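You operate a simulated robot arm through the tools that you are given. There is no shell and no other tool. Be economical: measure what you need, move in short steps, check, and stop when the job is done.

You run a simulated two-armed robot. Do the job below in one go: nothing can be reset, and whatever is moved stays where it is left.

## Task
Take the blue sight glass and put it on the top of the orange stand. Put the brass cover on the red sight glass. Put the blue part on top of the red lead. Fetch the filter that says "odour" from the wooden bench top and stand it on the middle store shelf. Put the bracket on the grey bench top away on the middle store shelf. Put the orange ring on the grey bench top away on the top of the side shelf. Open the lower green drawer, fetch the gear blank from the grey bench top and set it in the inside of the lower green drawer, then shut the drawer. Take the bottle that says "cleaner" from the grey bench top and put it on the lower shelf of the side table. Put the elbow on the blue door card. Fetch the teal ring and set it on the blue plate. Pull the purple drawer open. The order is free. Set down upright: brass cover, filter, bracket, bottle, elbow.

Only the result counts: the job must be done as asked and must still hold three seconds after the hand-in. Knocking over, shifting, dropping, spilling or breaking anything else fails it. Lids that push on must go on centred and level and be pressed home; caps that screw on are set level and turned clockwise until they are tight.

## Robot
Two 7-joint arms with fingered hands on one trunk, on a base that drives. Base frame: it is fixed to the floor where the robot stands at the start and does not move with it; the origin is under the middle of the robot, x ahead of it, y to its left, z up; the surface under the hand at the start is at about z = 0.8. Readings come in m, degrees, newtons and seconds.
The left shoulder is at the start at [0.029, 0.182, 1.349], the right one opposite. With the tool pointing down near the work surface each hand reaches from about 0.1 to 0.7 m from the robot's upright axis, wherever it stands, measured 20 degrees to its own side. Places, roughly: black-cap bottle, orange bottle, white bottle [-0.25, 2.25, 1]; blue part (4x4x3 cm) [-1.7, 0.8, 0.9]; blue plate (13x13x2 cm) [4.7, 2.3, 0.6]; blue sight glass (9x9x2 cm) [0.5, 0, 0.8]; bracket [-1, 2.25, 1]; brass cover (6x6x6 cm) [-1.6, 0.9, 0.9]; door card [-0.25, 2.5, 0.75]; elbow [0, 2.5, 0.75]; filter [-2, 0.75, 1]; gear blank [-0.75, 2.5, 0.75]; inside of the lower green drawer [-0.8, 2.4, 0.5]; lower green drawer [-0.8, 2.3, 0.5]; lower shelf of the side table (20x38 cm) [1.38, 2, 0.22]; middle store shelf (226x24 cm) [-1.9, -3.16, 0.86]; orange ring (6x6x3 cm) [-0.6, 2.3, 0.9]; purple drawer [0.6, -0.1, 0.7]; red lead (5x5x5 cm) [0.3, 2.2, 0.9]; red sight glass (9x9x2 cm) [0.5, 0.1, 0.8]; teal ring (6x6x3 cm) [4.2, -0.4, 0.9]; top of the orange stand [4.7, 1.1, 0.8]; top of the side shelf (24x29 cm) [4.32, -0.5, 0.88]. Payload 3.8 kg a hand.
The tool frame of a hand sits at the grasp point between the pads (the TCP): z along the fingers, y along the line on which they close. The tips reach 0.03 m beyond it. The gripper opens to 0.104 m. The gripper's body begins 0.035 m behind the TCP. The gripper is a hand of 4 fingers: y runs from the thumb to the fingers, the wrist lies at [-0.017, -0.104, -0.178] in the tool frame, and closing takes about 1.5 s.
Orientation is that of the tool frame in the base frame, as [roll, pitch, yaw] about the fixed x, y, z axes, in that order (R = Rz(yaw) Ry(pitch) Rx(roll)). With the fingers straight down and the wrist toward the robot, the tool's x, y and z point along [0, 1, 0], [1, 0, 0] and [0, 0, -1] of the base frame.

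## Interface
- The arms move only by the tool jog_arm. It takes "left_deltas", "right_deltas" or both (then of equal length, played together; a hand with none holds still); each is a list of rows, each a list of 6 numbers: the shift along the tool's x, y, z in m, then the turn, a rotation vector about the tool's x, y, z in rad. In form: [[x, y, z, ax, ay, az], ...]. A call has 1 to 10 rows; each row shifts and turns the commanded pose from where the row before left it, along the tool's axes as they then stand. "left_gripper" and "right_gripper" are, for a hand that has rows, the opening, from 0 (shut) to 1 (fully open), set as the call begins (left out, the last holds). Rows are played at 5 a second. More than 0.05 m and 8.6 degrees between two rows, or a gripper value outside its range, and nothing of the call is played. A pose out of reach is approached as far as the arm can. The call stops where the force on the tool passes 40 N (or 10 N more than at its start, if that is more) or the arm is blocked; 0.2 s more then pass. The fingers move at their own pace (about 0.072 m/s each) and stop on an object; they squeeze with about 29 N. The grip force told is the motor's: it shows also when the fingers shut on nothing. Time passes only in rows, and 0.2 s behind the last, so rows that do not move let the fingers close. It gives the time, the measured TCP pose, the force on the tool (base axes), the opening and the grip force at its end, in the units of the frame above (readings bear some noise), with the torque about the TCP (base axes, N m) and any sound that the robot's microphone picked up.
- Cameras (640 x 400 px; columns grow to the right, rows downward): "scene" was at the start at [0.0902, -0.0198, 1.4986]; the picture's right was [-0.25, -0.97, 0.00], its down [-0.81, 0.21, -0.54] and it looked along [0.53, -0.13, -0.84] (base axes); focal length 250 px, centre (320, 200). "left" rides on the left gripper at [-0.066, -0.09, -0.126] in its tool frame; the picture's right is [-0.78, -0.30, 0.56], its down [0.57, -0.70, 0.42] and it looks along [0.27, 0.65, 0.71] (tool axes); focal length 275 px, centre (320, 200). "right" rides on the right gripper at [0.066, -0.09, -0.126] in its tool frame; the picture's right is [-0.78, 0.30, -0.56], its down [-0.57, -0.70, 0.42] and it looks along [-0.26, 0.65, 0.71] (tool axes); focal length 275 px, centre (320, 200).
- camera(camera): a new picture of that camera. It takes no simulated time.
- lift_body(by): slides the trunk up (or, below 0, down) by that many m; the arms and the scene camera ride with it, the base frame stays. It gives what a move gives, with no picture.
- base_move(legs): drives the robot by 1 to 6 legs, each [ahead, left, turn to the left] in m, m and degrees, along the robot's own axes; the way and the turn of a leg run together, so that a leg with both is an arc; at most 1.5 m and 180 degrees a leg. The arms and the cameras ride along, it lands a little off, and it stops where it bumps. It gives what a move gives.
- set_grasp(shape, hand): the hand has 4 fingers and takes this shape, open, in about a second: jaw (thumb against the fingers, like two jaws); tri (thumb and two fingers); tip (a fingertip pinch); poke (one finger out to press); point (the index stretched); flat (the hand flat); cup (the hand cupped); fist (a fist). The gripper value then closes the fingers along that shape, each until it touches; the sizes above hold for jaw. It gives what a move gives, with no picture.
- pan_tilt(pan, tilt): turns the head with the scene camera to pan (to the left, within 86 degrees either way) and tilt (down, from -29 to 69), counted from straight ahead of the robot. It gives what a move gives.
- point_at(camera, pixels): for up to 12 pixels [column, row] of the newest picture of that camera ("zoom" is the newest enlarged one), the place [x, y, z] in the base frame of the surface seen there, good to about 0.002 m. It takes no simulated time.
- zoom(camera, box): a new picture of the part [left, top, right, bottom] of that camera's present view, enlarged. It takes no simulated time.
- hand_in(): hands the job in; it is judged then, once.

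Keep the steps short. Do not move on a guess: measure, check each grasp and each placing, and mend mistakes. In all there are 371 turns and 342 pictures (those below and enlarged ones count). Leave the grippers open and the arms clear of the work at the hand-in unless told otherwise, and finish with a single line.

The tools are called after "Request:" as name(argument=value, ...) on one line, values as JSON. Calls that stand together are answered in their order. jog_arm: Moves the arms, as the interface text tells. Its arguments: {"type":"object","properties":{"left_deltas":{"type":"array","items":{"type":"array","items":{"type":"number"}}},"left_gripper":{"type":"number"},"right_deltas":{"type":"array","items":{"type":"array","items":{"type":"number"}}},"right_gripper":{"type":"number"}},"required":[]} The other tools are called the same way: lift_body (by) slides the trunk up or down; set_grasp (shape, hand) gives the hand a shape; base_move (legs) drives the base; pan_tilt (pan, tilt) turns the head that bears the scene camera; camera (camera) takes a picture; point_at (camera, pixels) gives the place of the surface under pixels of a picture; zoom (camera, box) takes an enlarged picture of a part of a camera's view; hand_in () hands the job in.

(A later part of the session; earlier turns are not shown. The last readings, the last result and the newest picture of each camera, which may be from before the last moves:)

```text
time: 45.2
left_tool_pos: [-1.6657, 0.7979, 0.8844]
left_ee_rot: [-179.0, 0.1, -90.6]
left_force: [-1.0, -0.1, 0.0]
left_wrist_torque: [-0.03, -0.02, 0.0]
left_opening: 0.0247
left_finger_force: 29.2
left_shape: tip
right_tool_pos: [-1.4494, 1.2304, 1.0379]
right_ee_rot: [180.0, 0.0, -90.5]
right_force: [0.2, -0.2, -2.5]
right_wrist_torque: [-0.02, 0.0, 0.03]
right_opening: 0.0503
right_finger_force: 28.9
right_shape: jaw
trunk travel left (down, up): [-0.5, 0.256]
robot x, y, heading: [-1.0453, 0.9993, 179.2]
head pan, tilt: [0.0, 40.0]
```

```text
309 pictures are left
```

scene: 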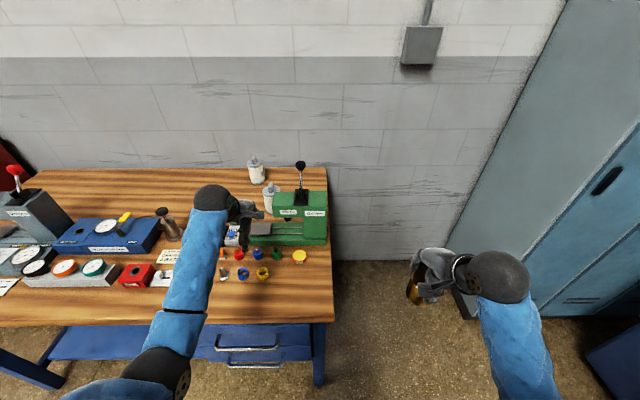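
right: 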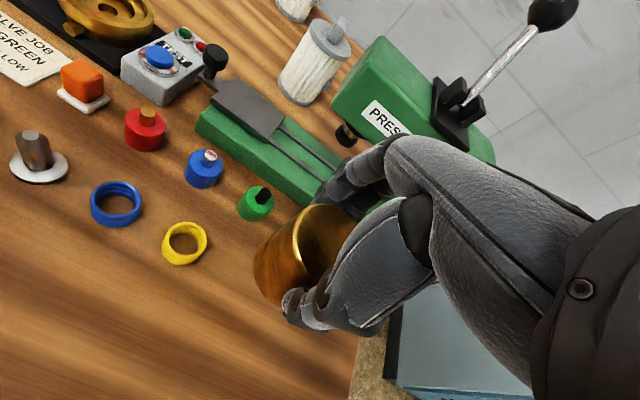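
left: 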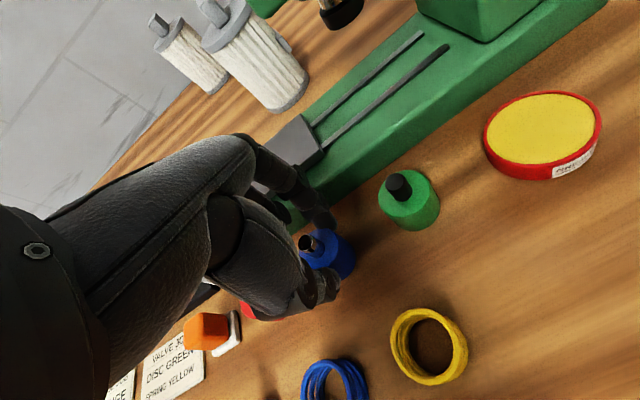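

Request:
jog_arm(left_deltas=[[0, 0, -0.02, 0, 0, 0], [0, 0, -0.03, 0, 0, 0], [0, 0, -0.04, 0, 0, 0], [0, -0.02, -0.04, 0, 0, 0], [0, -0.05, 0, 0, 0, 0], [0, -0.05, 0, 0, 0, 0]])

Request:
camera(camera="left")

Request:
zoom(camera="scene", box=[150, 150, 360, 300])

```text
time: 46.6
left_tool_pos: [-1.547, 0.7985, 1.017]
left_ee_rot: [-179.0, 0.1, -90.7]
left_force: [0.2, 0.5, -0.7]
left_wrist_torque: [0.01, 0.01, 0.02]
left_opening: 0.0244
left_finger_force: 28.9
left_shape: tip
right_tool_pos: [-1.4476, 1.2302, 1.0373]
right_ee_rot: [-180.0, 0.0, -90.6]
right_force: [-0.4, -0.2, -2.2]
right_wrist_torque: [0.01, 0.01, 0.03]
right_opening: 0.0504
right_finger_force: 29.5
right_shape: jaw
trunk travel left (down, up): [-0.5, 0.256]
robot x, y, heading: [-1.046, 0.9988, 179.2]
head pan, tilt: [0.0, 40.0]
```

```text
308 pictures are left
```

left: 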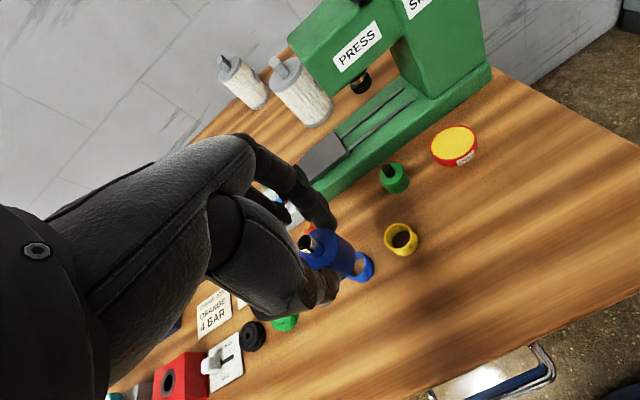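

```text
2.67 times, centred on (255, 225) of scene
```

zoom: 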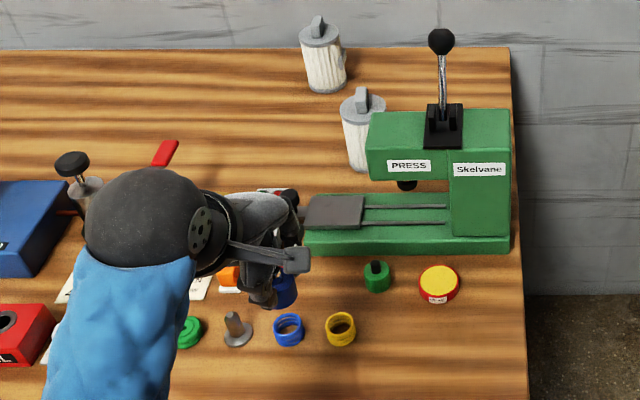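

Request:
jog_arm(left_deltas=[[0, -0.05, 0, 0, 0, 0], [0, -0.05, 0, 0, 0, 0], [0, -0.05, -0.0, 0, 0, 0]])

Request:
base_move(legs=[[-0.5, 0.0, 0], [0, 0.5, 0], [0, 0, -179.3]])

Request:
camera(camera="scene")

```text
time: 47.5
left_tool_pos: [-1.3967, 0.7931, 1.0191]
left_ee_rot: [-179.1, 0.0, -90.7]
left_force: [0.8, 0.5, -1.9]
left_wrist_torque: [0.0, 0.0, 0.0]
left_opening: 0.024
left_finger_force: 29.3
left_shape: tip
right_tool_pos: [-1.4462, 1.2284, 1.0377]
right_ee_rot: [180.0, -0.1, -90.5]
right_force: [0.4, 0.4, -1.6]
right_wrist_torque: [0.03, -0.01, -0.02]
right_opening: 0.0505
right_finger_force: 28.9
right_shape: jaw
trunk travel left (down, up): [-0.5, 0.256]
robot x, y, heading: [-1.0468, 0.9968, 179.4]
head pan, tilt: [0.0, 40.0]
```

```text
time: 60.2
left_tool_pos: [-0.2036, 0.6992, 1.0182]
left_ee_rot: [-179.0, -0.1, 90.1]
left_force: [1.1, -0.1, -1.4]
left_wrist_torque: [-0.01, 0.03, 0.03]
left_opening: 0.0239
left_finger_force: 28.8
left_shape: tip
right_tool_pos: [-0.1446, 0.2644, 1.0377]
right_ee_rot: [-180.0, 0.0, 90.4]
right_force: [0.7, -0.1, -2.7]
right_wrist_torque: [0.02, -0.04, 0.02]
right_opening: 0.0496
right_finger_force: 29.4
right_shape: jaw
trunk travel left (down, up): [-0.5, 0.256]
robot x, y, heading: [-0.55, 0.4925, 0.4]
head pan, tilt: [0.0, 40.0]
```

```text
306 pictures are left
```

scene: 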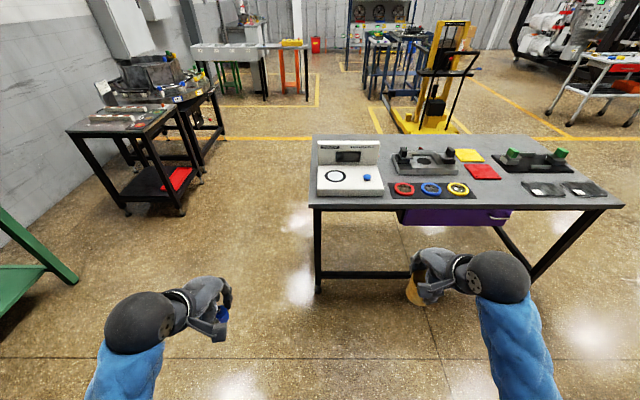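

Request:
base_move(legs=[[0, -0.16, -0.4], [0.52, 0, 0]])

Request:
pan_tilt(pan=-15, tilt=55)

Request:
camera(camera="scene")

```text
time: 64.3
left_tool_pos: [0.3222, 0.532, 1.0186]
left_ee_rot: [-178.9, 0.0, 89.6]
left_force: [0.6, 0.0, -0.7]
left_wrist_torque: [0.01, 0.03, 0.01]
left_opening: 0.024
left_finger_force: 29.3
left_shape: tip
right_tool_pos: [0.3749, 0.0955, 1.0379]
right_ee_rot: [-179.8, 0.0, 89.6]
right_force: [-0.1, 0.3, -2.2]
right_wrist_torque: [-0.02, 0.0, 0.0]
right_opening: 0.0497
right_finger_force: 29.0
right_shape: jaw
trunk travel left (down, up): [-0.5, 0.256]
robot x, y, heading: [-0.0291, 0.3247, -0.6]
head pan, tilt: [0.0, 40.0]
```

```text
time: 65.1
left_tool_pos: [0.3218, 0.5323, 1.0177]
left_ee_rot: [-179.0, 0.0, 89.6]
left_force: [-0.2, 0.0, -2.0]
left_wrist_torque: [-0.03, -0.02, 0.01]
left_opening: 0.0235
left_finger_force: 29.1
left_shape: tip
right_tool_pos: [0.3752, 0.0961, 1.0378]
right_ee_rot: [180.0, -0.1, 89.6]
right_force: [0.1, 1.0, -1.9]
right_wrist_torque: [0.0, 0.01, 0.02]
right_opening: 0.0495
right_finger_force: 29.3
right_shape: jaw
trunk travel left (down, up): [-0.5, 0.256]
robot x, y, heading: [-0.0334, 0.3284, -0.5]
head pan, tilt: [-15.0, 55.0]
```

```text
305 pictures are left
```

scene: 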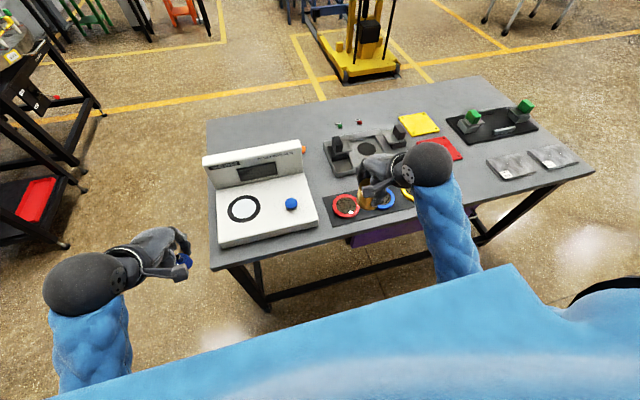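

Request:
zoom(camera="scene", box=[310, 170, 410, 235])

```text
6.15 times, centred on (360, 202) of scene
```

zoom: 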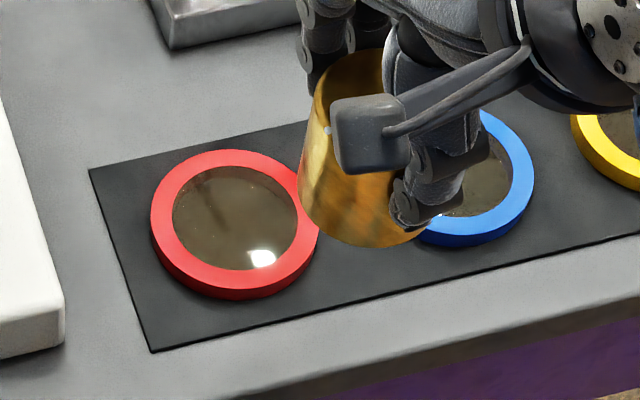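

Request:
point_at(camera="zoom", pixels=[[160, 205], [230, 155], [240, 275], [295, 200], [310, 240], [180, 240], [220, 280], [235, 215], [210, 160]])

```text
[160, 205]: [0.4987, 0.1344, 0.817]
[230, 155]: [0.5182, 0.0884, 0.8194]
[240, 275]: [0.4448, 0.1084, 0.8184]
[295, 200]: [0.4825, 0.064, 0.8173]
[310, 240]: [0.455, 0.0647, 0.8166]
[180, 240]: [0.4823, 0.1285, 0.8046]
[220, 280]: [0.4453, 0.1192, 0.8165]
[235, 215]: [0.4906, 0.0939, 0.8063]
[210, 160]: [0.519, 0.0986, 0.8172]
```

Request:
zoom(camera="scene", box=[328, 188, 368, 222])

```text
11.76 times, centred on (348, 205) of scene
```

zoom: 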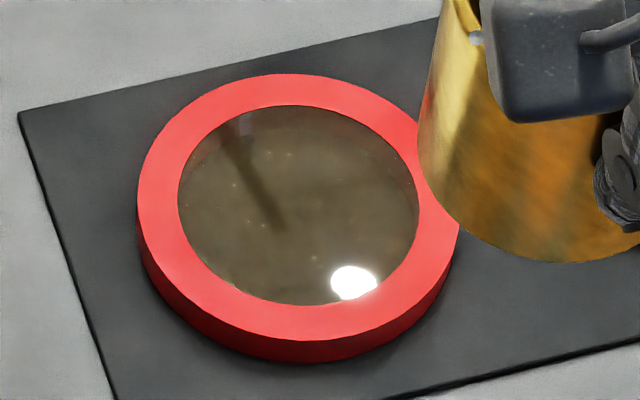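

Request:
point_at(camera="zoom", pixels=[[158, 205], [440, 210], [297, 90], [300, 323], [190, 130], [408, 285], [299, 207], [200, 280], [400, 135], [185, 205], [413, 210]])

```text
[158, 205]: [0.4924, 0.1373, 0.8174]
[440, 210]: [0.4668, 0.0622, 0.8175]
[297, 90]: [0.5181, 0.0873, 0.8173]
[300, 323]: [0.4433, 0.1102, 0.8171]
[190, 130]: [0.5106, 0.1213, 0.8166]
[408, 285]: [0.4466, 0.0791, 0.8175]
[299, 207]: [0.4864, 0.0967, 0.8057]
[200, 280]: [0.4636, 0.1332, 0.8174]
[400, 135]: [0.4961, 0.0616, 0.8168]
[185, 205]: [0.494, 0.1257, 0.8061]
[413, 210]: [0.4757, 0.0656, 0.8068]
```

Request:
jog_arm(right_deltas=[[0.002, 0.035, 0, 0, 0, 0], [0.002, 0.035, 0, 0, 0, 0], [0, 0.0345, 0, 0, 0, 0], [0, 0, 0.04, 0, 0, 0], [0, 0, 0.04, 0, 0, 0], [0, 0, 0.04, 0, 0, 0]])

Request:
zoom(camera="scene", box=[310, 160, 410, 225])

Request:
camera(camera="right")

```text
time: 66.5
left_tool_pos: [0.3211, 0.5322, 1.0183]
left_ee_rot: [-178.9, 0.0, 89.4]
left_force: [0.1, -0.5, -1.0]
left_wrist_torque: [0.0, 0.01, 0.0]
left_opening: 0.0237
left_finger_force: 29.2
left_shape: tip
right_tool_pos: [0.4781, 0.0999, 0.9173]
right_ee_rot: [-179.9, 0.0, 89.7]
right_force: [0.2, 0.3, -1.3]
right_wrist_torque: [0.01, 0.0, 0.03]
right_opening: 0.0498
right_finger_force: 29.0
right_shape: jaw
trunk travel left (down, up): [-0.5, 0.256]
robot x, y, heading: [-0.0336, 0.324, -0.7]
head pan, tilt: [-15.0, 55.0]
```

```text
6.15 times, centred on (360, 192) of scene
```

zoom: 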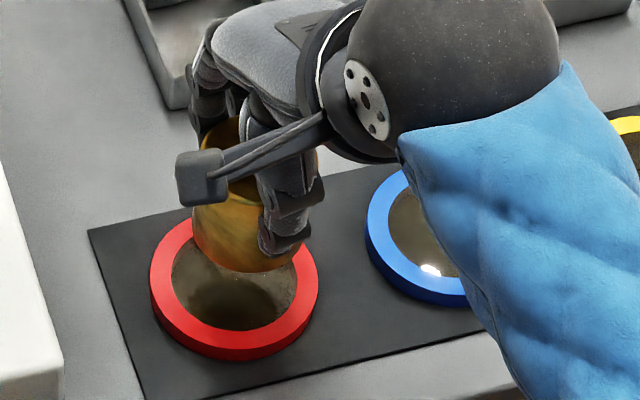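

```text
301 pictures are left
```

right: 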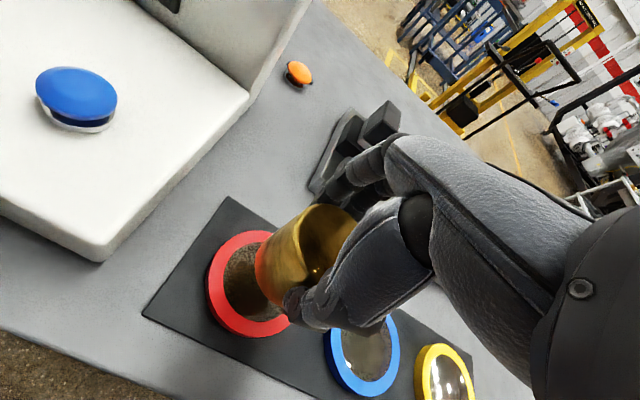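

Request:
jog_arm(right_deltas=[[0, 0.0015, 0.025, 0, 0, 0], [0, 0, 0.015, 0, 0, 0], [0, 0, 0.005, 0, 0, 0]])

Request:
zoom(camera="scene", box=[310, 160, 410, 225])

```text
time: 67.3
left_tool_pos: [0.3211, 0.5314, 1.0181]
left_ee_rot: [-179.0, 0.0, 89.6]
left_force: [0.3, -0.6, -2.2]
left_wrist_torque: [-0.02, 0.0, 0.0]
left_opening: 0.0242
left_finger_force: 28.5
left_shape: tip
right_tool_pos: [0.4796, 0.0998, 0.8742]
right_ee_rot: [-180.0, 0.0, 89.7]
right_force: [-0.6, 0.4, -0.3]
right_wrist_torque: [0.01, -0.01, -0.04]
right_opening: 0.0497
right_finger_force: 29.5
right_shape: jaw
trunk travel left (down, up): [-0.5, 0.256]
robot x, y, heading: [-0.0277, 0.3264, -0.7]
head pan, tilt: [-15.0, 55.0]
```

```text
6.15 times, centred on (360, 192) of scene
```

zoom: 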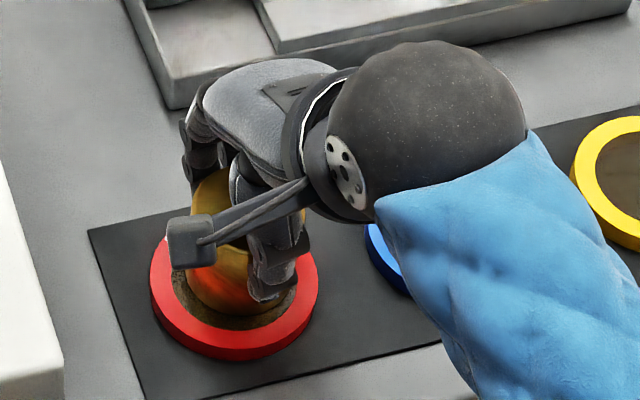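

Request:
jog_arm(right_deltas=[[0, 0, 0.004, 0, 0, 0], [0, 0, 0.004, 0, 0, 0]])

```text
time: 67.9
left_tool_pos: [0.3216, 0.5325, 1.021]
left_ee_rot: [-179.1, 0.2, 89.4]
left_force: [-0.3, 0.7, -2.0]
left_wrist_torque: [0.0, 0.01, 0.02]
left_opening: 0.0239
left_finger_force: 28.4
left_shape: tip
right_tool_pos: [0.4812, 0.099, 0.871]
right_ee_rot: [179.2, -0.1, 89.6]
right_force: [-5.6, -0.2, 31.6]
right_wrist_torque: [-0.05, 0.21, -0.08]
right_opening: 0.0507
right_finger_force: 29.2
right_shape: jaw
trunk travel left (down, up): [-0.5, 0.256]
robot x, y, heading: [-0.0312, 0.3245, -0.5]
head pan, tilt: [-15.0, 55.0]
```

Request:
jog_arm(right_deltas=[[0, 0, -0.005, 0, 0, 0], [0, 0, 0, 0, 0, 0]])

Request:
jog_arm(right_deltas=[[0, 0, 0, 0, 0, 0], [0, 0, 0, 0, 0, 0], [0, 0, 0, 0, 0, 0], [0, 0, 0, 0, 0, 0]], right_gripper=1)

Request:
jog_arm(right_deltas=[[0, 0, -0.03, 0, 0, 0], [0, 0, -0.04, 0, 0, 0], [0, 0, -0.04, 0, 0, 0], [0, 0, -0.04, 0, 0, 0], [-0.02, -0.04, 0, 0, 0, 0], [-0.02, -0.04, 0, 0, 0, 0]])

Request:
zoom(camera="scene", box=[310, 160, 430, 235])

```text
time: 68.5
left_tool_pos: [0.3203, 0.5309, 1.0185]
left_ee_rot: [-179.0, 0.1, 89.5]
left_force: [0.9, -0.8, -0.7]
left_wrist_torque: [-0.01, 0.0, 0.0]
left_opening: 0.024
left_finger_force: 29.0
left_shape: tip
right_tool_pos: [0.4807, 0.1001, 0.8726]
right_ee_rot: [179.8, -0.1, 89.7]
right_force: [2.5, 1.1, 19.7]
right_wrist_torque: [0.0, -0.23, -0.01]
right_opening: 0.0508
right_finger_force: 29.4
right_shape: jaw
trunk travel left (down, up): [-0.5, 0.256]
robot x, y, heading: [-0.0336, 0.327, -0.6]
head pan, tilt: [-15.0, 55.0]
```

```text
time: 69.5
left_tool_pos: [0.3221, 0.5329, 1.0191]
left_ee_rot: [-179.0, -0.1, 89.5]
left_force: [0.1, 0.6, -1.6]
left_wrist_torque: [0.0, 0.02, 0.04]
left_opening: 0.0241
left_finger_force: 29.2
left_shape: tip
right_tool_pos: [0.4801, 0.0988, 0.8693]
right_ee_rot: [-179.9, 0.0, 89.6]
right_force: [0.0, -0.3, -0.4]
right_wrist_torque: [0.0, -0.01, 0.01]
right_opening: 0.1033
right_finger_force: 0.1
right_shape: jaw
trunk travel left (down, up): [-0.5, 0.256]
robot x, y, heading: [-0.0281, 0.3203, -0.5]
head pan, tilt: [-15.0, 55.0]
```

```text
time: 70.9
left_tool_pos: [0.3225, 0.5325, 1.019]
left_ee_rot: [-179.0, 0.0, 89.5]
left_force: [-0.8, 0.5, -1.0]
left_wrist_torque: [-0.03, -0.03, -0.01]
left_opening: 0.024
left_finger_force: 29.4
left_shape: tip
right_tool_pos: [0.3977, 0.0631, 1.0183]
right_ee_rot: [179.9, 0.0, 89.7]
right_force: [-0.8, 0.0, 0.0]
right_wrist_torque: [0.0, 0.0, -0.02]
right_opening: 0.1037
right_finger_force: 0.0
right_shape: jaw
trunk travel left (down, up): [-0.5, 0.256]
robot x, y, heading: [-0.0279, 0.3283, -0.4]
head pan, tilt: [-15.0, 55.0]
```

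```text
5.33 times, centred on (370, 198) of scene
```

zoom: 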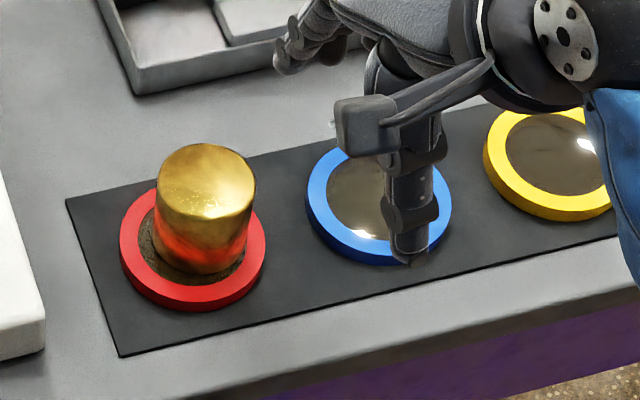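

Request:
point_at(camera="zoom", pixels=[[206, 148], [205, 215], [162, 180], [250, 185], [206, 182], [200, 272]])

```text
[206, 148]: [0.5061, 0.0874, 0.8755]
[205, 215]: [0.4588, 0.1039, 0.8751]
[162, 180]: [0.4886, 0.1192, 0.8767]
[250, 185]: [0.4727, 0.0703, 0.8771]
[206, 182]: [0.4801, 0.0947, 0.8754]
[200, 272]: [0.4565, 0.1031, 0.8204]
```

Request:
base_move(legs=[[-0.4, 0, 0], [0, 0.5, 0], [0, 0, 90.5]])

Request:
pan_tilt(pan=0, tilt=35)

Request:
camera(camera="scene")

```text
time: 79.8
left_tool_pos: [-0.6418, 1.1719, 1.0192]
left_ee_rot: [-179.0, 0.0, -179.2]
left_force: [0.1, -0.1, -1.8]
left_wrist_torque: [0.0, -0.01, -0.01]
left_opening: 0.0238
left_finger_force: 29.4
left_shape: tip
right_tool_pos: [-0.1731, 1.2592, 1.0183]
right_ee_rot: [179.9, 0.0, -179.0]
right_force: [-0.4, -0.7, -0.1]
right_wrist_torque: [-0.03, 0.0, 0.0]
right_opening: 0.1037
right_finger_force: 0.1
right_shape: jaw
trunk travel left (down, up): [-0.5, 0.256]
robot x, y, heading: [-0.4309, 0.8267, 91.0]
head pan, tilt: [-15.0, 55.0]
```

```text
time: 80.6
left_tool_pos: [-0.6414, 1.1713, 1.0182]
left_ee_rot: [-178.9, 0.1, -179.1]
left_force: [0.8, -0.4, -1.0]
left_wrist_torque: [0.01, -0.01, -0.03]
left_opening: 0.0239
left_finger_force: 29.2
left_shape: tip
right_tool_pos: [-0.1739, 1.26, 1.0184]
right_ee_rot: [-180.0, 0.1, -179.1]
right_force: [-0.7, 0.6, -0.4]
right_wrist_torque: [-0.01, 0.02, 0.01]
right_opening: 0.1037
right_finger_force: 0.0
right_shape: jaw
trunk travel left (down, up): [-0.5, 0.256]
robot x, y, heading: [-0.4253, 0.8259, 90.8]
head pan, tilt: [0.0, 35.0]
```

```text
298 pictures are left
```

scene: 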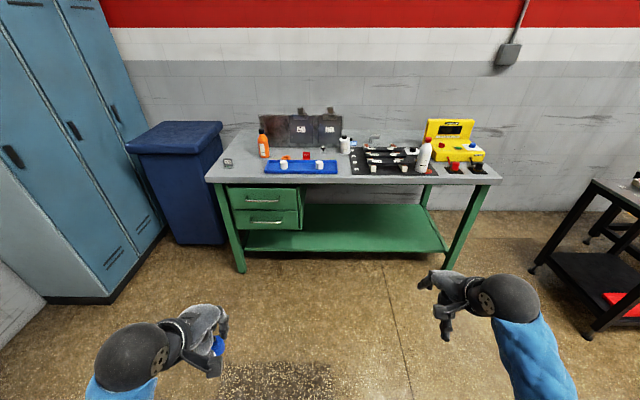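

Request:
zoom(camera="scene", box=[200, 90, 360, 190])

Request:
zoom(camera="scene", box=[340, 90, 500, 190])

Request:
point_at(camera="scene", pixels=[[207, 180], [500, 180], [300, 172], [474, 165], [454, 165], [470, 148], [264, 135], [227, 158], [265, 200], [595, 190], [535, 268], [265, 222]])

```text
4.00 times, centred on (280, 140) of scene
```

zoom: 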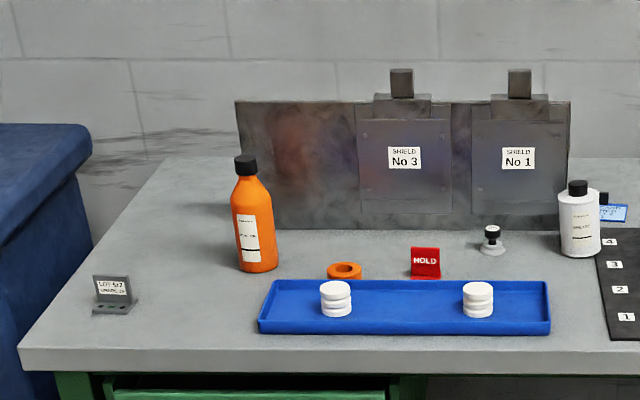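

```text
4.00 times, centred on (420, 140) of scene
```

zoom: 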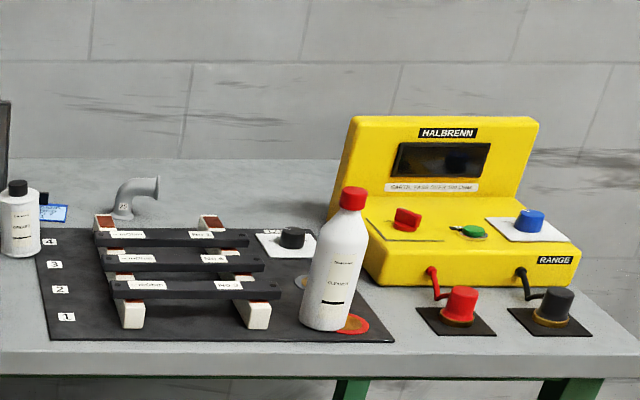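

```text
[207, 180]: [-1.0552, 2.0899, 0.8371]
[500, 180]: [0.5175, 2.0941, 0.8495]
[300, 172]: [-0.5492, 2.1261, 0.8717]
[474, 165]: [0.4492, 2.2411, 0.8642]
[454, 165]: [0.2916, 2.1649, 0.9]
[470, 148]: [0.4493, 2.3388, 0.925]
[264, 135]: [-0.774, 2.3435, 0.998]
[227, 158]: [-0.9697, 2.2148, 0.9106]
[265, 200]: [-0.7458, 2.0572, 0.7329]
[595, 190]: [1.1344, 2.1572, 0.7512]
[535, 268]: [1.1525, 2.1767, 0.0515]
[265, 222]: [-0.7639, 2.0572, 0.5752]
```

Request:
base_move(legs=[[0, 0, -0.8], [0, -0.9, 0], [0.72, 0, 0]])

Request:
pan_tilt(pan=10, tilt=50)

Request:
camera(camera="scene")

```text
time: 85.9
left_tool_pos: [0.2758, 1.1718, 1.0171]
left_ee_rot: [-178.9, 0.0, 178.8]
left_force: [-1.2, 1.0, -2.1]
left_wrist_torque: [0.0, 0.0, 0.03]
left_opening: 0.0237
left_finger_force: 28.6
left_shape: tip
right_tool_pos: [0.7448, 1.2417, 1.0189]
right_ee_rot: [-180.0, 0.0, 178.9]
right_force: [-1.1, -0.8, -0.3]
right_wrist_torque: [0.0, -0.04, -0.02]
right_opening: 0.1038
right_finger_force: 0.1
right_shape: jaw
trunk travel left (down, up): [-0.5, 0.256]
robot x, y, heading: [0.4754, 0.8201, 88.8]
head pan, tilt: [0.0, 35.0]
stopped in leg 3: the robot was blocked; the commanded pose is now the measured one
```

```text
time: 86.7
left_tool_pos: [0.2768, 1.171, 1.0187]
left_ee_rot: [-178.9, -0.1, 178.8]
left_force: [0.7, -0.1, -1.9]
left_wrist_torque: [-0.05, -0.03, 0.0]
left_opening: 0.0233
left_finger_force: 29.3
left_shape: tip
right_tool_pos: [0.746, 1.2409, 1.0191]
right_ee_rot: [180.0, -0.1, 178.8]
right_force: [0.6, 0.2, -0.1]
right_wrist_torque: [0.0, -0.01, -0.02]
right_opening: 0.1036
right_finger_force: 0.1
right_shape: jaw
trunk travel left (down, up): [-0.5, 0.256]
robot x, y, heading: [0.476, 0.8137, 88.6]
head pan, tilt: [10.0, 50.0]
```

```text
295 pictures are left
```

scene: 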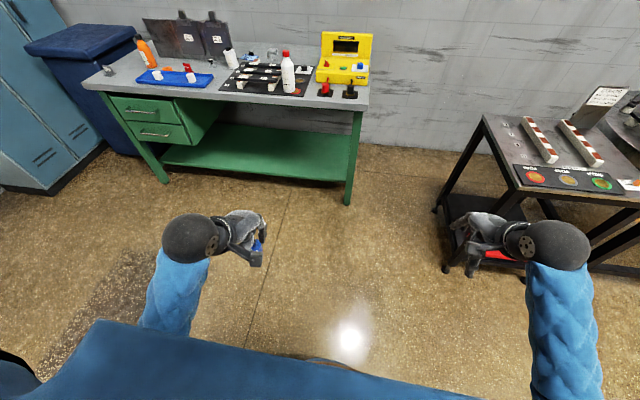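

Request:
point_at(camera="scene", pixels=[[480, 120], [520, 190], [440, 210], [437, 200], [500, 215], [474, 240], [326, 88], [350, 92], [288, 75], [325, 95]])

Request:
pan_tilt(pan=-80, tilt=60)

Request:
camera(camera="scene")

```text
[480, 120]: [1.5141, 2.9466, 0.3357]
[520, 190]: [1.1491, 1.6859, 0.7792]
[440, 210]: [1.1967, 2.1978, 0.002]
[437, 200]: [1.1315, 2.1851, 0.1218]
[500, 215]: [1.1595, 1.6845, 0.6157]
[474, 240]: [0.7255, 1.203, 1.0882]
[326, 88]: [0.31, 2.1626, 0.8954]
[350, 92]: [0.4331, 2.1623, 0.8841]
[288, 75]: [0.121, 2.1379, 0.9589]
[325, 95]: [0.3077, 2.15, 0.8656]
```

```text
time: 88.3
left_tool_pos: [0.2764, 1.1723, 1.0196]
left_ee_rot: [-178.9, 0.0, 178.7]
left_force: [0.3, 0.7, -1.9]
left_wrist_torque: [-0.01, -0.02, 0.0]
left_opening: 0.0237
left_finger_force: 29.6
left_shape: tip
right_tool_pos: [0.7477, 1.241, 1.0195]
right_ee_rot: [180.0, 0.0, 178.7]
right_force: [0.0, 1.4, 0.0]
right_wrist_torque: [-0.01, -0.02, -0.02]
right_opening: 0.1039
right_finger_force: 0.1
right_shape: jaw
trunk travel left (down, up): [-0.5, 0.256]
robot x, y, heading: [0.4776, 0.8176, 88.7]
head pan, tilt: [-80.0, 60.0]
```

```text
294 pictures are left
```

scene: 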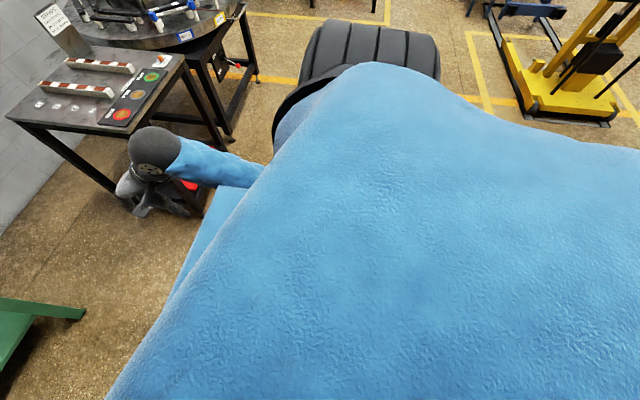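

Request:
base_move(legs=[[0.1, 0, 1.3], [0.6, 0, 0]])

```text
time: 92.5
left_tool_pos: [0.2586, 1.8721, 1.0177]
left_ee_rot: [-178.8, -0.1, -179.1]
left_force: [0.4, 0.7, -0.9]
left_wrist_torque: [0.0, -0.01, 0.02]
left_opening: 0.0235
left_finger_force: 29.1
left_shape: tip
right_tool_pos: [0.7242, 1.9608, 1.0182]
right_ee_rot: [-179.9, 0.0, -178.8]
right_force: [-0.2, -0.7, 0.6]
right_wrist_torque: [0.0, -0.01, -0.02]
right_opening: 0.1039
right_finger_force: 0.1
right_shape: jaw
trunk travel left (down, up): [-0.5, 0.256]
robot x, y, heading: [0.4732, 1.5274, 91.1]
head pan, tilt: [-80.0, 60.0]
```

Request:
base_move(legs=[[0.1, 0, -1]])

Request:
pan_tilt(pan=10, tilt=50)

Request:
camera(camera="scene")

Request:
zoom(camera="scene", box=[280, 140, 440, 240])

```text
time: 93.6
left_tool_pos: [0.2642, 1.9761, 1.0175]
left_ee_rot: [-178.9, -0.1, 179.8]
left_force: [0.1, 0.9, -1.7]
left_wrist_torque: [0.01, -0.02, 0.0]
left_opening: 0.0239
left_finger_force: 28.9
left_shape: tip
right_tool_pos: [0.7335, 2.0551, 1.0173]
right_ee_rot: [-179.9, 0.1, 179.9]
right_force: [-0.4, -0.5, -0.7]
right_wrist_torque: [-0.02, 0.01, -0.05]
right_opening: 0.1037
right_finger_force: 0.0
right_shape: jaw
trunk travel left (down, up): [-0.5, 0.256]
robot x, y, heading: [0.474, 1.6252, 89.8]
head pan, tilt: [-80.0, 60.0]
```

```text
time: 95.3
left_tool_pos: [0.2645, 1.976, 1.0186]
left_ee_rot: [-178.9, 0.0, 179.7]
left_force: [0.1, -0.3, -1.5]
left_wrist_torque: [-0.04, 0.01, 0.0]
left_opening: 0.0234
left_finger_force: 28.6
left_shape: tip
right_tool_pos: [0.7326, 2.0549, 1.0181]
right_ee_rot: [-179.9, -0.1, 180.0]
right_force: [-0.1, 0.2, -0.5]
right_wrist_torque: [0.0, 0.03, 0.03]
right_opening: 0.1036
right_finger_force: 0.2
right_shape: jaw
trunk travel left (down, up): [-0.5, 0.256]
robot x, y, heading: [0.4674, 1.6259, 89.8]
head pan, tilt: [10.0, 50.0]
```

```text
293 pictures are left
```

scene: 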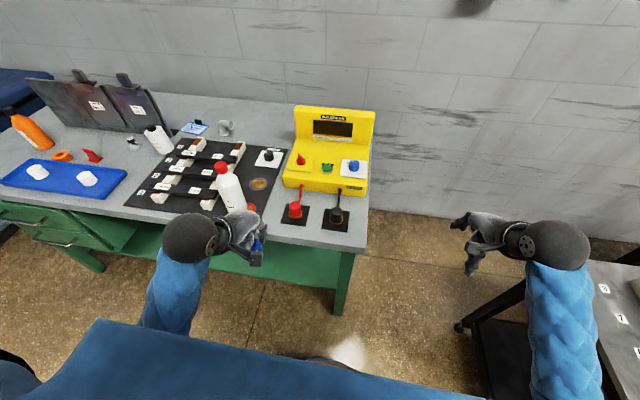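

```text
4.00 times, centred on (360, 190) of scene
```

zoom: 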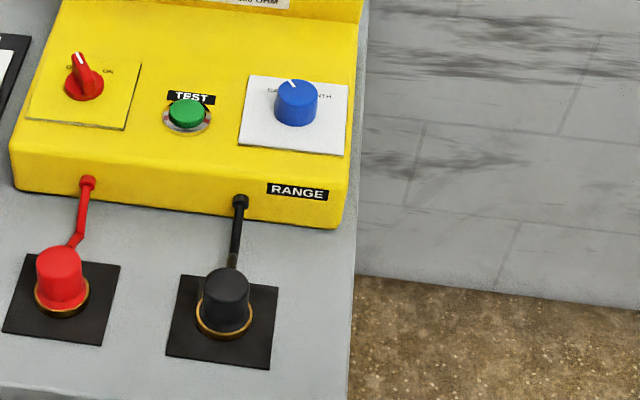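

Request:
point_at(camera="zoom", pixels=[[58, 252], [58, 262], [48, 260], [70, 260], [58, 270], [60, 300], [90, 180], [45, 252], [70, 268]])

Request:
zoom(camera="scene", box=[275, 190, 325, 225])

```text
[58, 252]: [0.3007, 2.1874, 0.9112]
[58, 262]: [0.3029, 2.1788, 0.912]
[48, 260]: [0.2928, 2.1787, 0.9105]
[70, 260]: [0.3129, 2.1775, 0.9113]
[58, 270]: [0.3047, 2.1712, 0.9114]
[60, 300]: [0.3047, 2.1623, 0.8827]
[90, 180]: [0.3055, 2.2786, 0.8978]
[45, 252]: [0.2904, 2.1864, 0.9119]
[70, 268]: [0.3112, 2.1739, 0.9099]
```

```text
11.43 times, centred on (300, 208) of scene
```

zoom: 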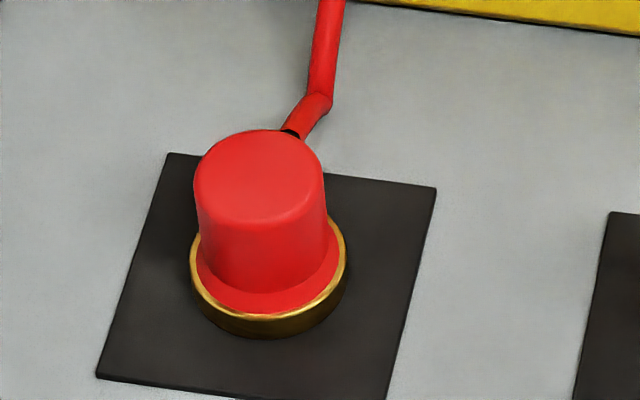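

Request:
point_at(camera="zoom", pixels=[[258, 177], [205, 177], [315, 177], [258, 137], [258, 215]])

```text
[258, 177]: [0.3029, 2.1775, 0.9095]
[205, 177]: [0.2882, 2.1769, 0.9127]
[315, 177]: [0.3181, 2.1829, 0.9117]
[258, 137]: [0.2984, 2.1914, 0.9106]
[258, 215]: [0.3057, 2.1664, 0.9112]
```

Red lead top centre is (0.3025, 2.178, 0.911). I carry the blue part above it.

Request:
jog_arm(left_deltas=[[-0.038, 0, 0, 0, 0, 0], [0, 0.05, 0, 0, 0, 0], [0, 0.05, 0, 0, 0, 0], [0, 0.05, 0, 0, 0, 0], [0, 0.05, 0, 0, 0, 0], [0, 0.002, 0.02, 0, 0, 0]])

Request:
zoom(camera="scene", box=[240, 150, 370, 240])

Request:
camera(camera="left")

```text
time: 96.7
left_tool_pos: [0.3024, 2.1772, 0.9944]
left_ee_rot: [-179.0, -0.1, 179.8]
left_force: [1.6, 0.5, -1.5]
left_wrist_torque: [0.03, -0.04, 0.03]
left_opening: 0.0234
left_finger_force: 28.7
left_shape: tip
right_tool_pos: [0.7323, 2.0541, 1.019]
right_ee_rot: [179.9, -0.1, 179.9]
right_force: [0.6, 0.2, -0.5]
right_wrist_torque: [-0.01, -0.01, 0.0]
right_opening: 0.1037
right_finger_force: 0.0
right_shape: jaw
trunk travel left (down, up): [-0.5, 0.256]
robot x, y, heading: [0.4739, 1.6228, 89.7]
head pan, tilt: [10.0, 50.0]
```

```text
4.44 times, centred on (305, 195) of scene
```

zoom: 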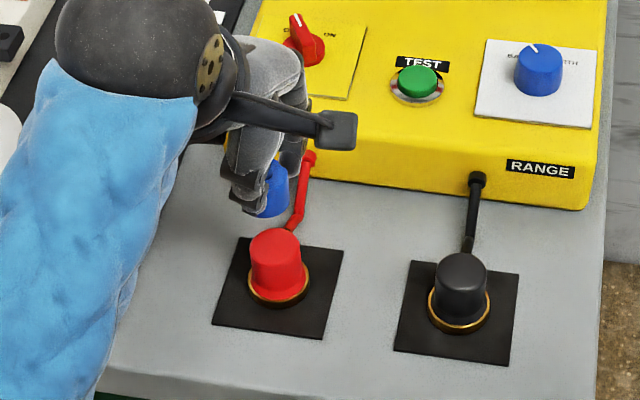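

```text
289 pictures are left
```

left: 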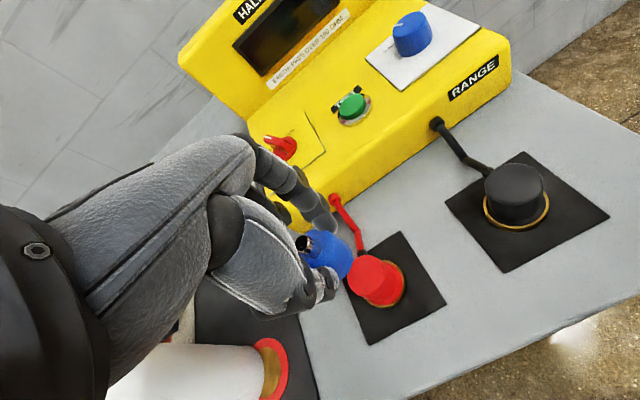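

Request:
jog_arm(left_deltas=[[0, 0, 0.02, 0, 0, 0], [0, 0, 0.013, 0, 0, 0]])

Request:
camera(camera="left")

Request:
zoom(camera="scene", box=[260, 170, 340, 230])

```text
time: 97.3
left_tool_pos: [0.3026, 2.1781, 0.9603]
left_ee_rot: [-178.9, -0.1, 179.7]
left_force: [0.9, 0.3, -1.4]
left_wrist_torque: [0.01, -0.02, 0.03]
left_opening: 0.0232
left_finger_force: 28.5
left_shape: tip
right_tool_pos: [0.732, 2.0554, 1.0181]
right_ee_rot: [-179.9, 0.0, 180.0]
right_force: [0.0, -0.1, 0.7]
right_wrist_torque: [0.02, -0.01, -0.02]
right_opening: 0.1038
right_finger_force: 0.0
right_shape: jaw
trunk travel left (down, up): [-0.5, 0.256]
robot x, y, heading: [0.475, 1.6261, 89.8]
head pan, tilt: [10.0, 50.0]
```

```text
288 pictures are left
```

left: 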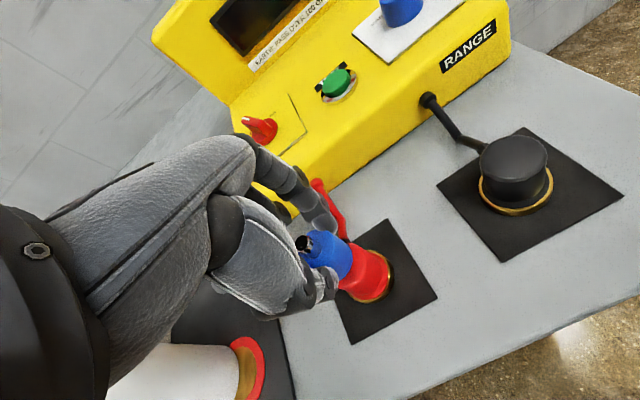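

```text
6.67 times, centred on (300, 200) of scene
```

zoom: 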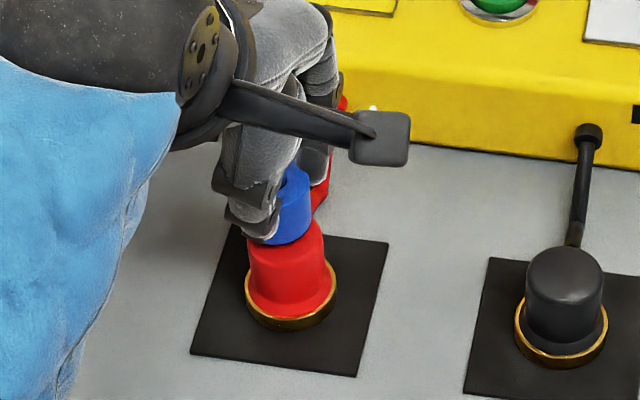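

Request:
jog_arm(left_deltas=[[0, 0, 0.003, 0, 0, 0], [0, 0, 0.003, 0, 0, 0]])

Request:
zoom(camera="scene", box=[260, 170, 340, 230])

```text
time: 97.9
left_tool_pos: [0.3028, 2.177, 0.955]
left_ee_rot: [-178.9, 0.0, 179.8]
left_force: [-0.2, 0.0, -1.5]
left_wrist_torque: [-0.04, -0.01, 0.0]
left_opening: 0.0231
left_finger_force: 28.9
left_shape: tip
right_tool_pos: [0.7338, 2.0551, 1.0187]
right_ee_rot: [180.0, 0.0, 179.8]
right_force: [-0.1, 0.7, -0.4]
right_wrist_torque: [0.02, 0.03, 0.01]
right_opening: 0.1038
right_finger_force: 0.1
right_shape: jaw
trunk travel left (down, up): [-0.5, 0.256]
robot x, y, heading: [0.4704, 1.6266, 90.0]
head pan, tilt: [10.0, 50.0]
```

```text
6.67 times, centred on (300, 200) of scene
```

zoom: 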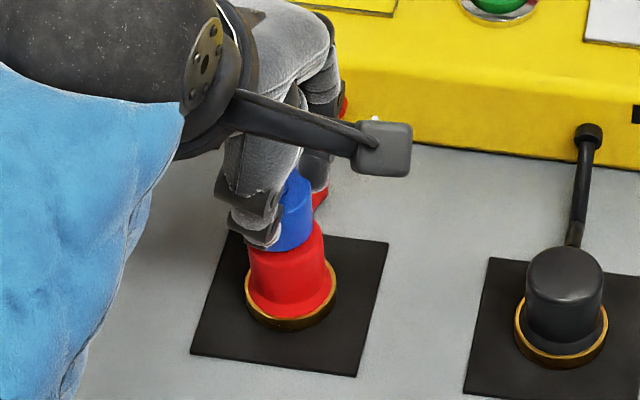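

Request:
jog_arm(left_deltas=[[0, 0, 0.002, 0, 0, 0], [0, 0, 0.001, 0, 0, 0]])

```text
time: 98.5
left_tool_pos: [0.3024, 2.1774, 0.9527]
left_ee_rot: [-179.0, 0.0, 179.8]
left_force: [0.7, -0.3, 0.4]
left_wrist_torque: [0.01, -0.06, 0.01]
left_opening: 0.0233
left_finger_force: 29.0
left_shape: tip
right_tool_pos: [0.7335, 2.0544, 1.0188]
right_ee_rot: [-179.9, 0.0, 179.9]
right_force: [0.6, 0.4, -0.1]
right_wrist_torque: [0.02, 0.01, 0.01]
right_opening: 0.1037
right_finger_force: 0.1
right_shape: jaw
trunk travel left (down, up): [-0.5, 0.256]
robot x, y, heading: [0.4728, 1.6265, 90.0]
head pan, tilt: [10.0, 50.0]
```

Force just begins to rise. One more millimetre or two, then I release.

Request:
jog_arm(left_deltas=[[0, 0, 0.0015, 0, 0, 0], [0, 0, 0.0, 0, 0, 0]])

```text
time: 99.1
left_tool_pos: [0.3029, 2.1777, 0.9517]
left_ee_rot: [-179.1, 0.0, 179.8]
left_force: [-0.5, 0.0, 6.6]
left_wrist_torque: [0.1, -0.01, 0.0]
left_opening: 0.0235
left_finger_force: 28.8
left_shape: tip
right_tool_pos: [0.7332, 2.0546, 1.0189]
right_ee_rot: [-180.0, -0.1, 180.0]
right_force: [0.4, 0.1, -0.1]
right_wrist_torque: [0.02, -0.04, -0.03]
right_opening: 0.1036
right_finger_force: 0.0
right_shape: jaw
trunk travel left (down, up): [-0.5, 0.256]
robot x, y, heading: [0.4703, 1.6227, 90.0]
head pan, tilt: [10.0, 50.0]
```

Request:
jog_arm(left_deltas=[[0, 0, 0, 0, 0, 0], [0, 0, 0, 0, 0, 0], [0, 0, 0, 0, 0, 0]], left_gripper=0.5)

Request:
jog_arm(left_deltas=[[0, 0, -0.02, 0, 0, 0], [0, 0, -0.04, 0, 0, 0], [0, 0, -0.04, 0, 0, 0], [0, -0.03, -0.03, 0, 0, 0], [0, -0.05, 0, 0, 0, 0], [0, -0.05, 0, 0, 0, 0], [0, -0.05, 0, 0, 0, 0], [0, -0.05, 0, 0, 0, 0]])

Request:
camera(camera="scene")

Request:
zoom(camera="scene", box=[260, 170, 340, 230])

```text
time: 99.9
left_tool_pos: [0.3046, 2.1771, 0.9498]
left_ee_rot: [-178.9, 0.0, 179.7]
left_force: [-1.4, 0.6, -0.2]
left_wrist_torque: [0.01, -0.01, 0.02]
left_opening: 0.0515
left_finger_force: 0.1
left_shape: tip
right_tool_pos: [0.7324, 2.0558, 1.0179]
right_ee_rot: [-179.9, -0.1, 179.9]
right_force: [0.6, 0.4, -0.7]
right_wrist_torque: [0.02, 0.01, 0.04]
right_opening: 0.104
right_finger_force: 0.0
right_shape: jaw
trunk travel left (down, up): [-0.5, 0.256]
robot x, y, heading: [0.4727, 1.6254, 89.9]
head pan, tilt: [10.0, 50.0]
```

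```text
time: 101.7
left_tool_pos: [0.3109, 1.974, 1.0753]
left_ee_rot: [-178.9, 0.0, 179.7]
left_force: [-0.5, -0.1, 0.3]
left_wrist_torque: [0.03, -0.01, 0.03]
left_opening: 0.0516
left_finger_force: 0.1
left_shape: tip
left hand out of reach, approached as far as the arm can: row 8
right_tool_pos: [0.7328, 2.0545, 1.018]
right_ee_rot: [-179.9, 0.0, 179.8]
right_force: [-0.1, -0.4, 0.0]
right_wrist_torque: [-0.01, 0.03, 0.0]
right_opening: 0.1038
right_finger_force: 0.0
right_shape: jaw
trunk travel left (down, up): [-0.5, 0.256]
robot x, y, heading: [0.4735, 1.6261, 90.0]
head pan, tilt: [10.0, 50.0]
```

```text
285 pictures are left
```

scene: 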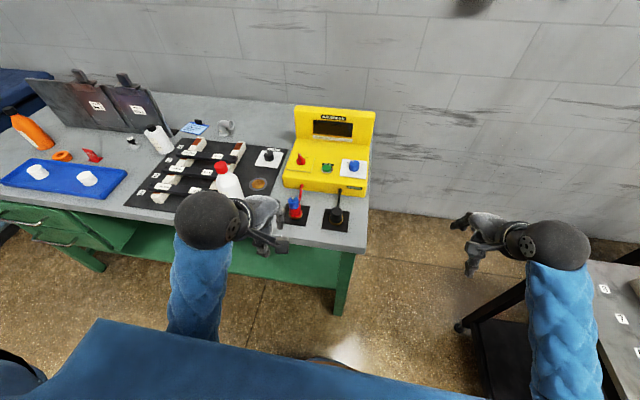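

```text
6.67 times, centred on (300, 200) of scene
```

zoom: 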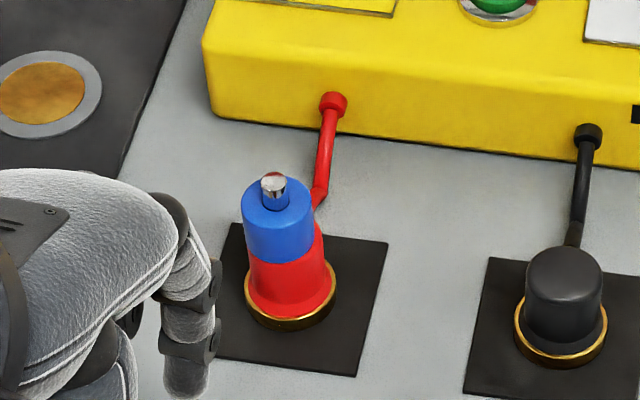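

The blue part stands on the red lead. Next I read the bottles.

Request:
zoom(camera="scene", box=[200, 150, 280, 215])

Request:
zoom(camera="scene", box=[110, 95, 270, 195])

Request:
zoom(camera="scene", box=[0, 70, 140, 200])

```text
6.15 times, centred on (240, 182) of scene
```

zoom: 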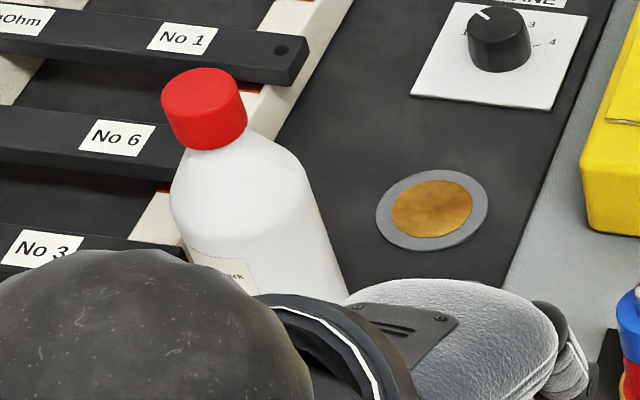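

```text
4.00 times, centred on (190, 145) of scene
```

zoom: 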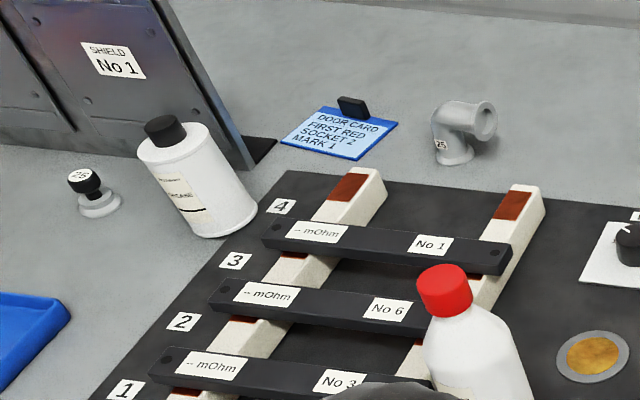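

```text
3.08 times, centred on (70, 135) of scene
```

zoom: 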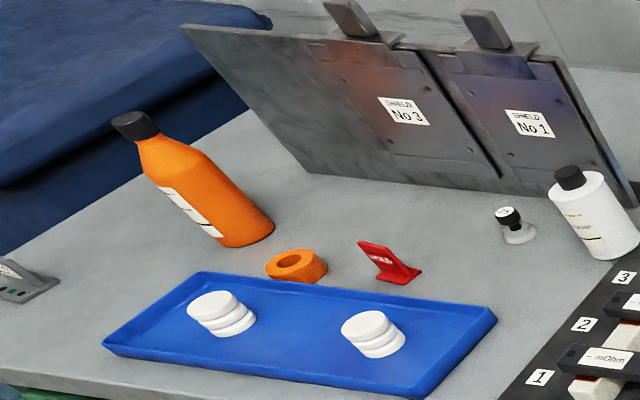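

Request:
zoom(camera="scene", box=[165, 100, 265, 165])

Request:
point_at(camera="zoom", pixels=[[365, 100], [390, 140], [415, 95], [345, 165], [375, 175], [150, 145], [240, 165], [60, 155], [210, 195], [165, 90], [400, 110]])

```text
6.15 times, centred on (215, 132) of scene
```

zoom: 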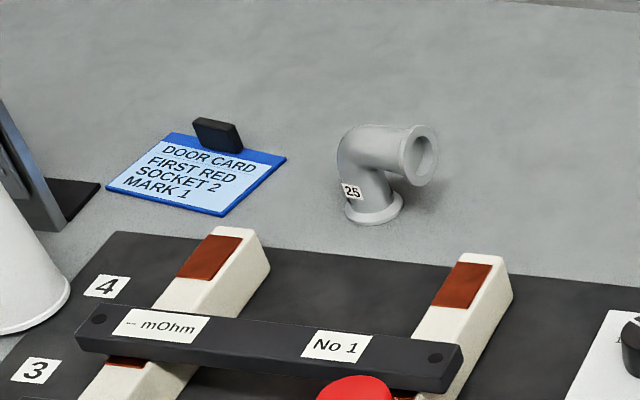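

```text
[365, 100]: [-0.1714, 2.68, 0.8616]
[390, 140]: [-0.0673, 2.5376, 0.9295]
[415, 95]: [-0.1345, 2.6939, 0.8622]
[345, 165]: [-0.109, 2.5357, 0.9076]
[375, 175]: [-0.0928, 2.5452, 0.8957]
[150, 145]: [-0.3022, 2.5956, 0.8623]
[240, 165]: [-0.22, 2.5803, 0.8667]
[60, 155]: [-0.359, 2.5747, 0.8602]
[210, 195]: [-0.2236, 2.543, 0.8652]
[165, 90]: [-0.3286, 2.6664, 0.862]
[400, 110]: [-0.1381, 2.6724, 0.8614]
```

Request:
camera(camera="left")

```text
279 pictures are left
```

left: 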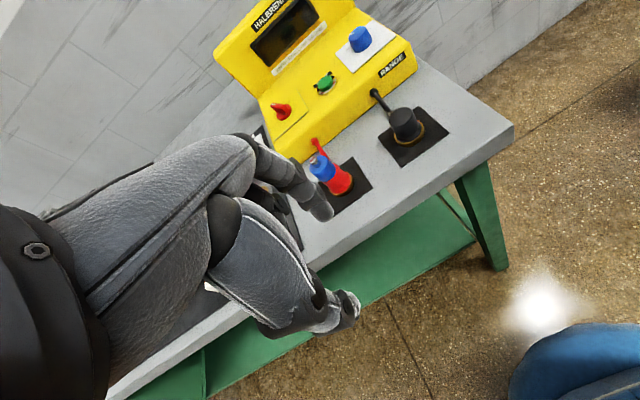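

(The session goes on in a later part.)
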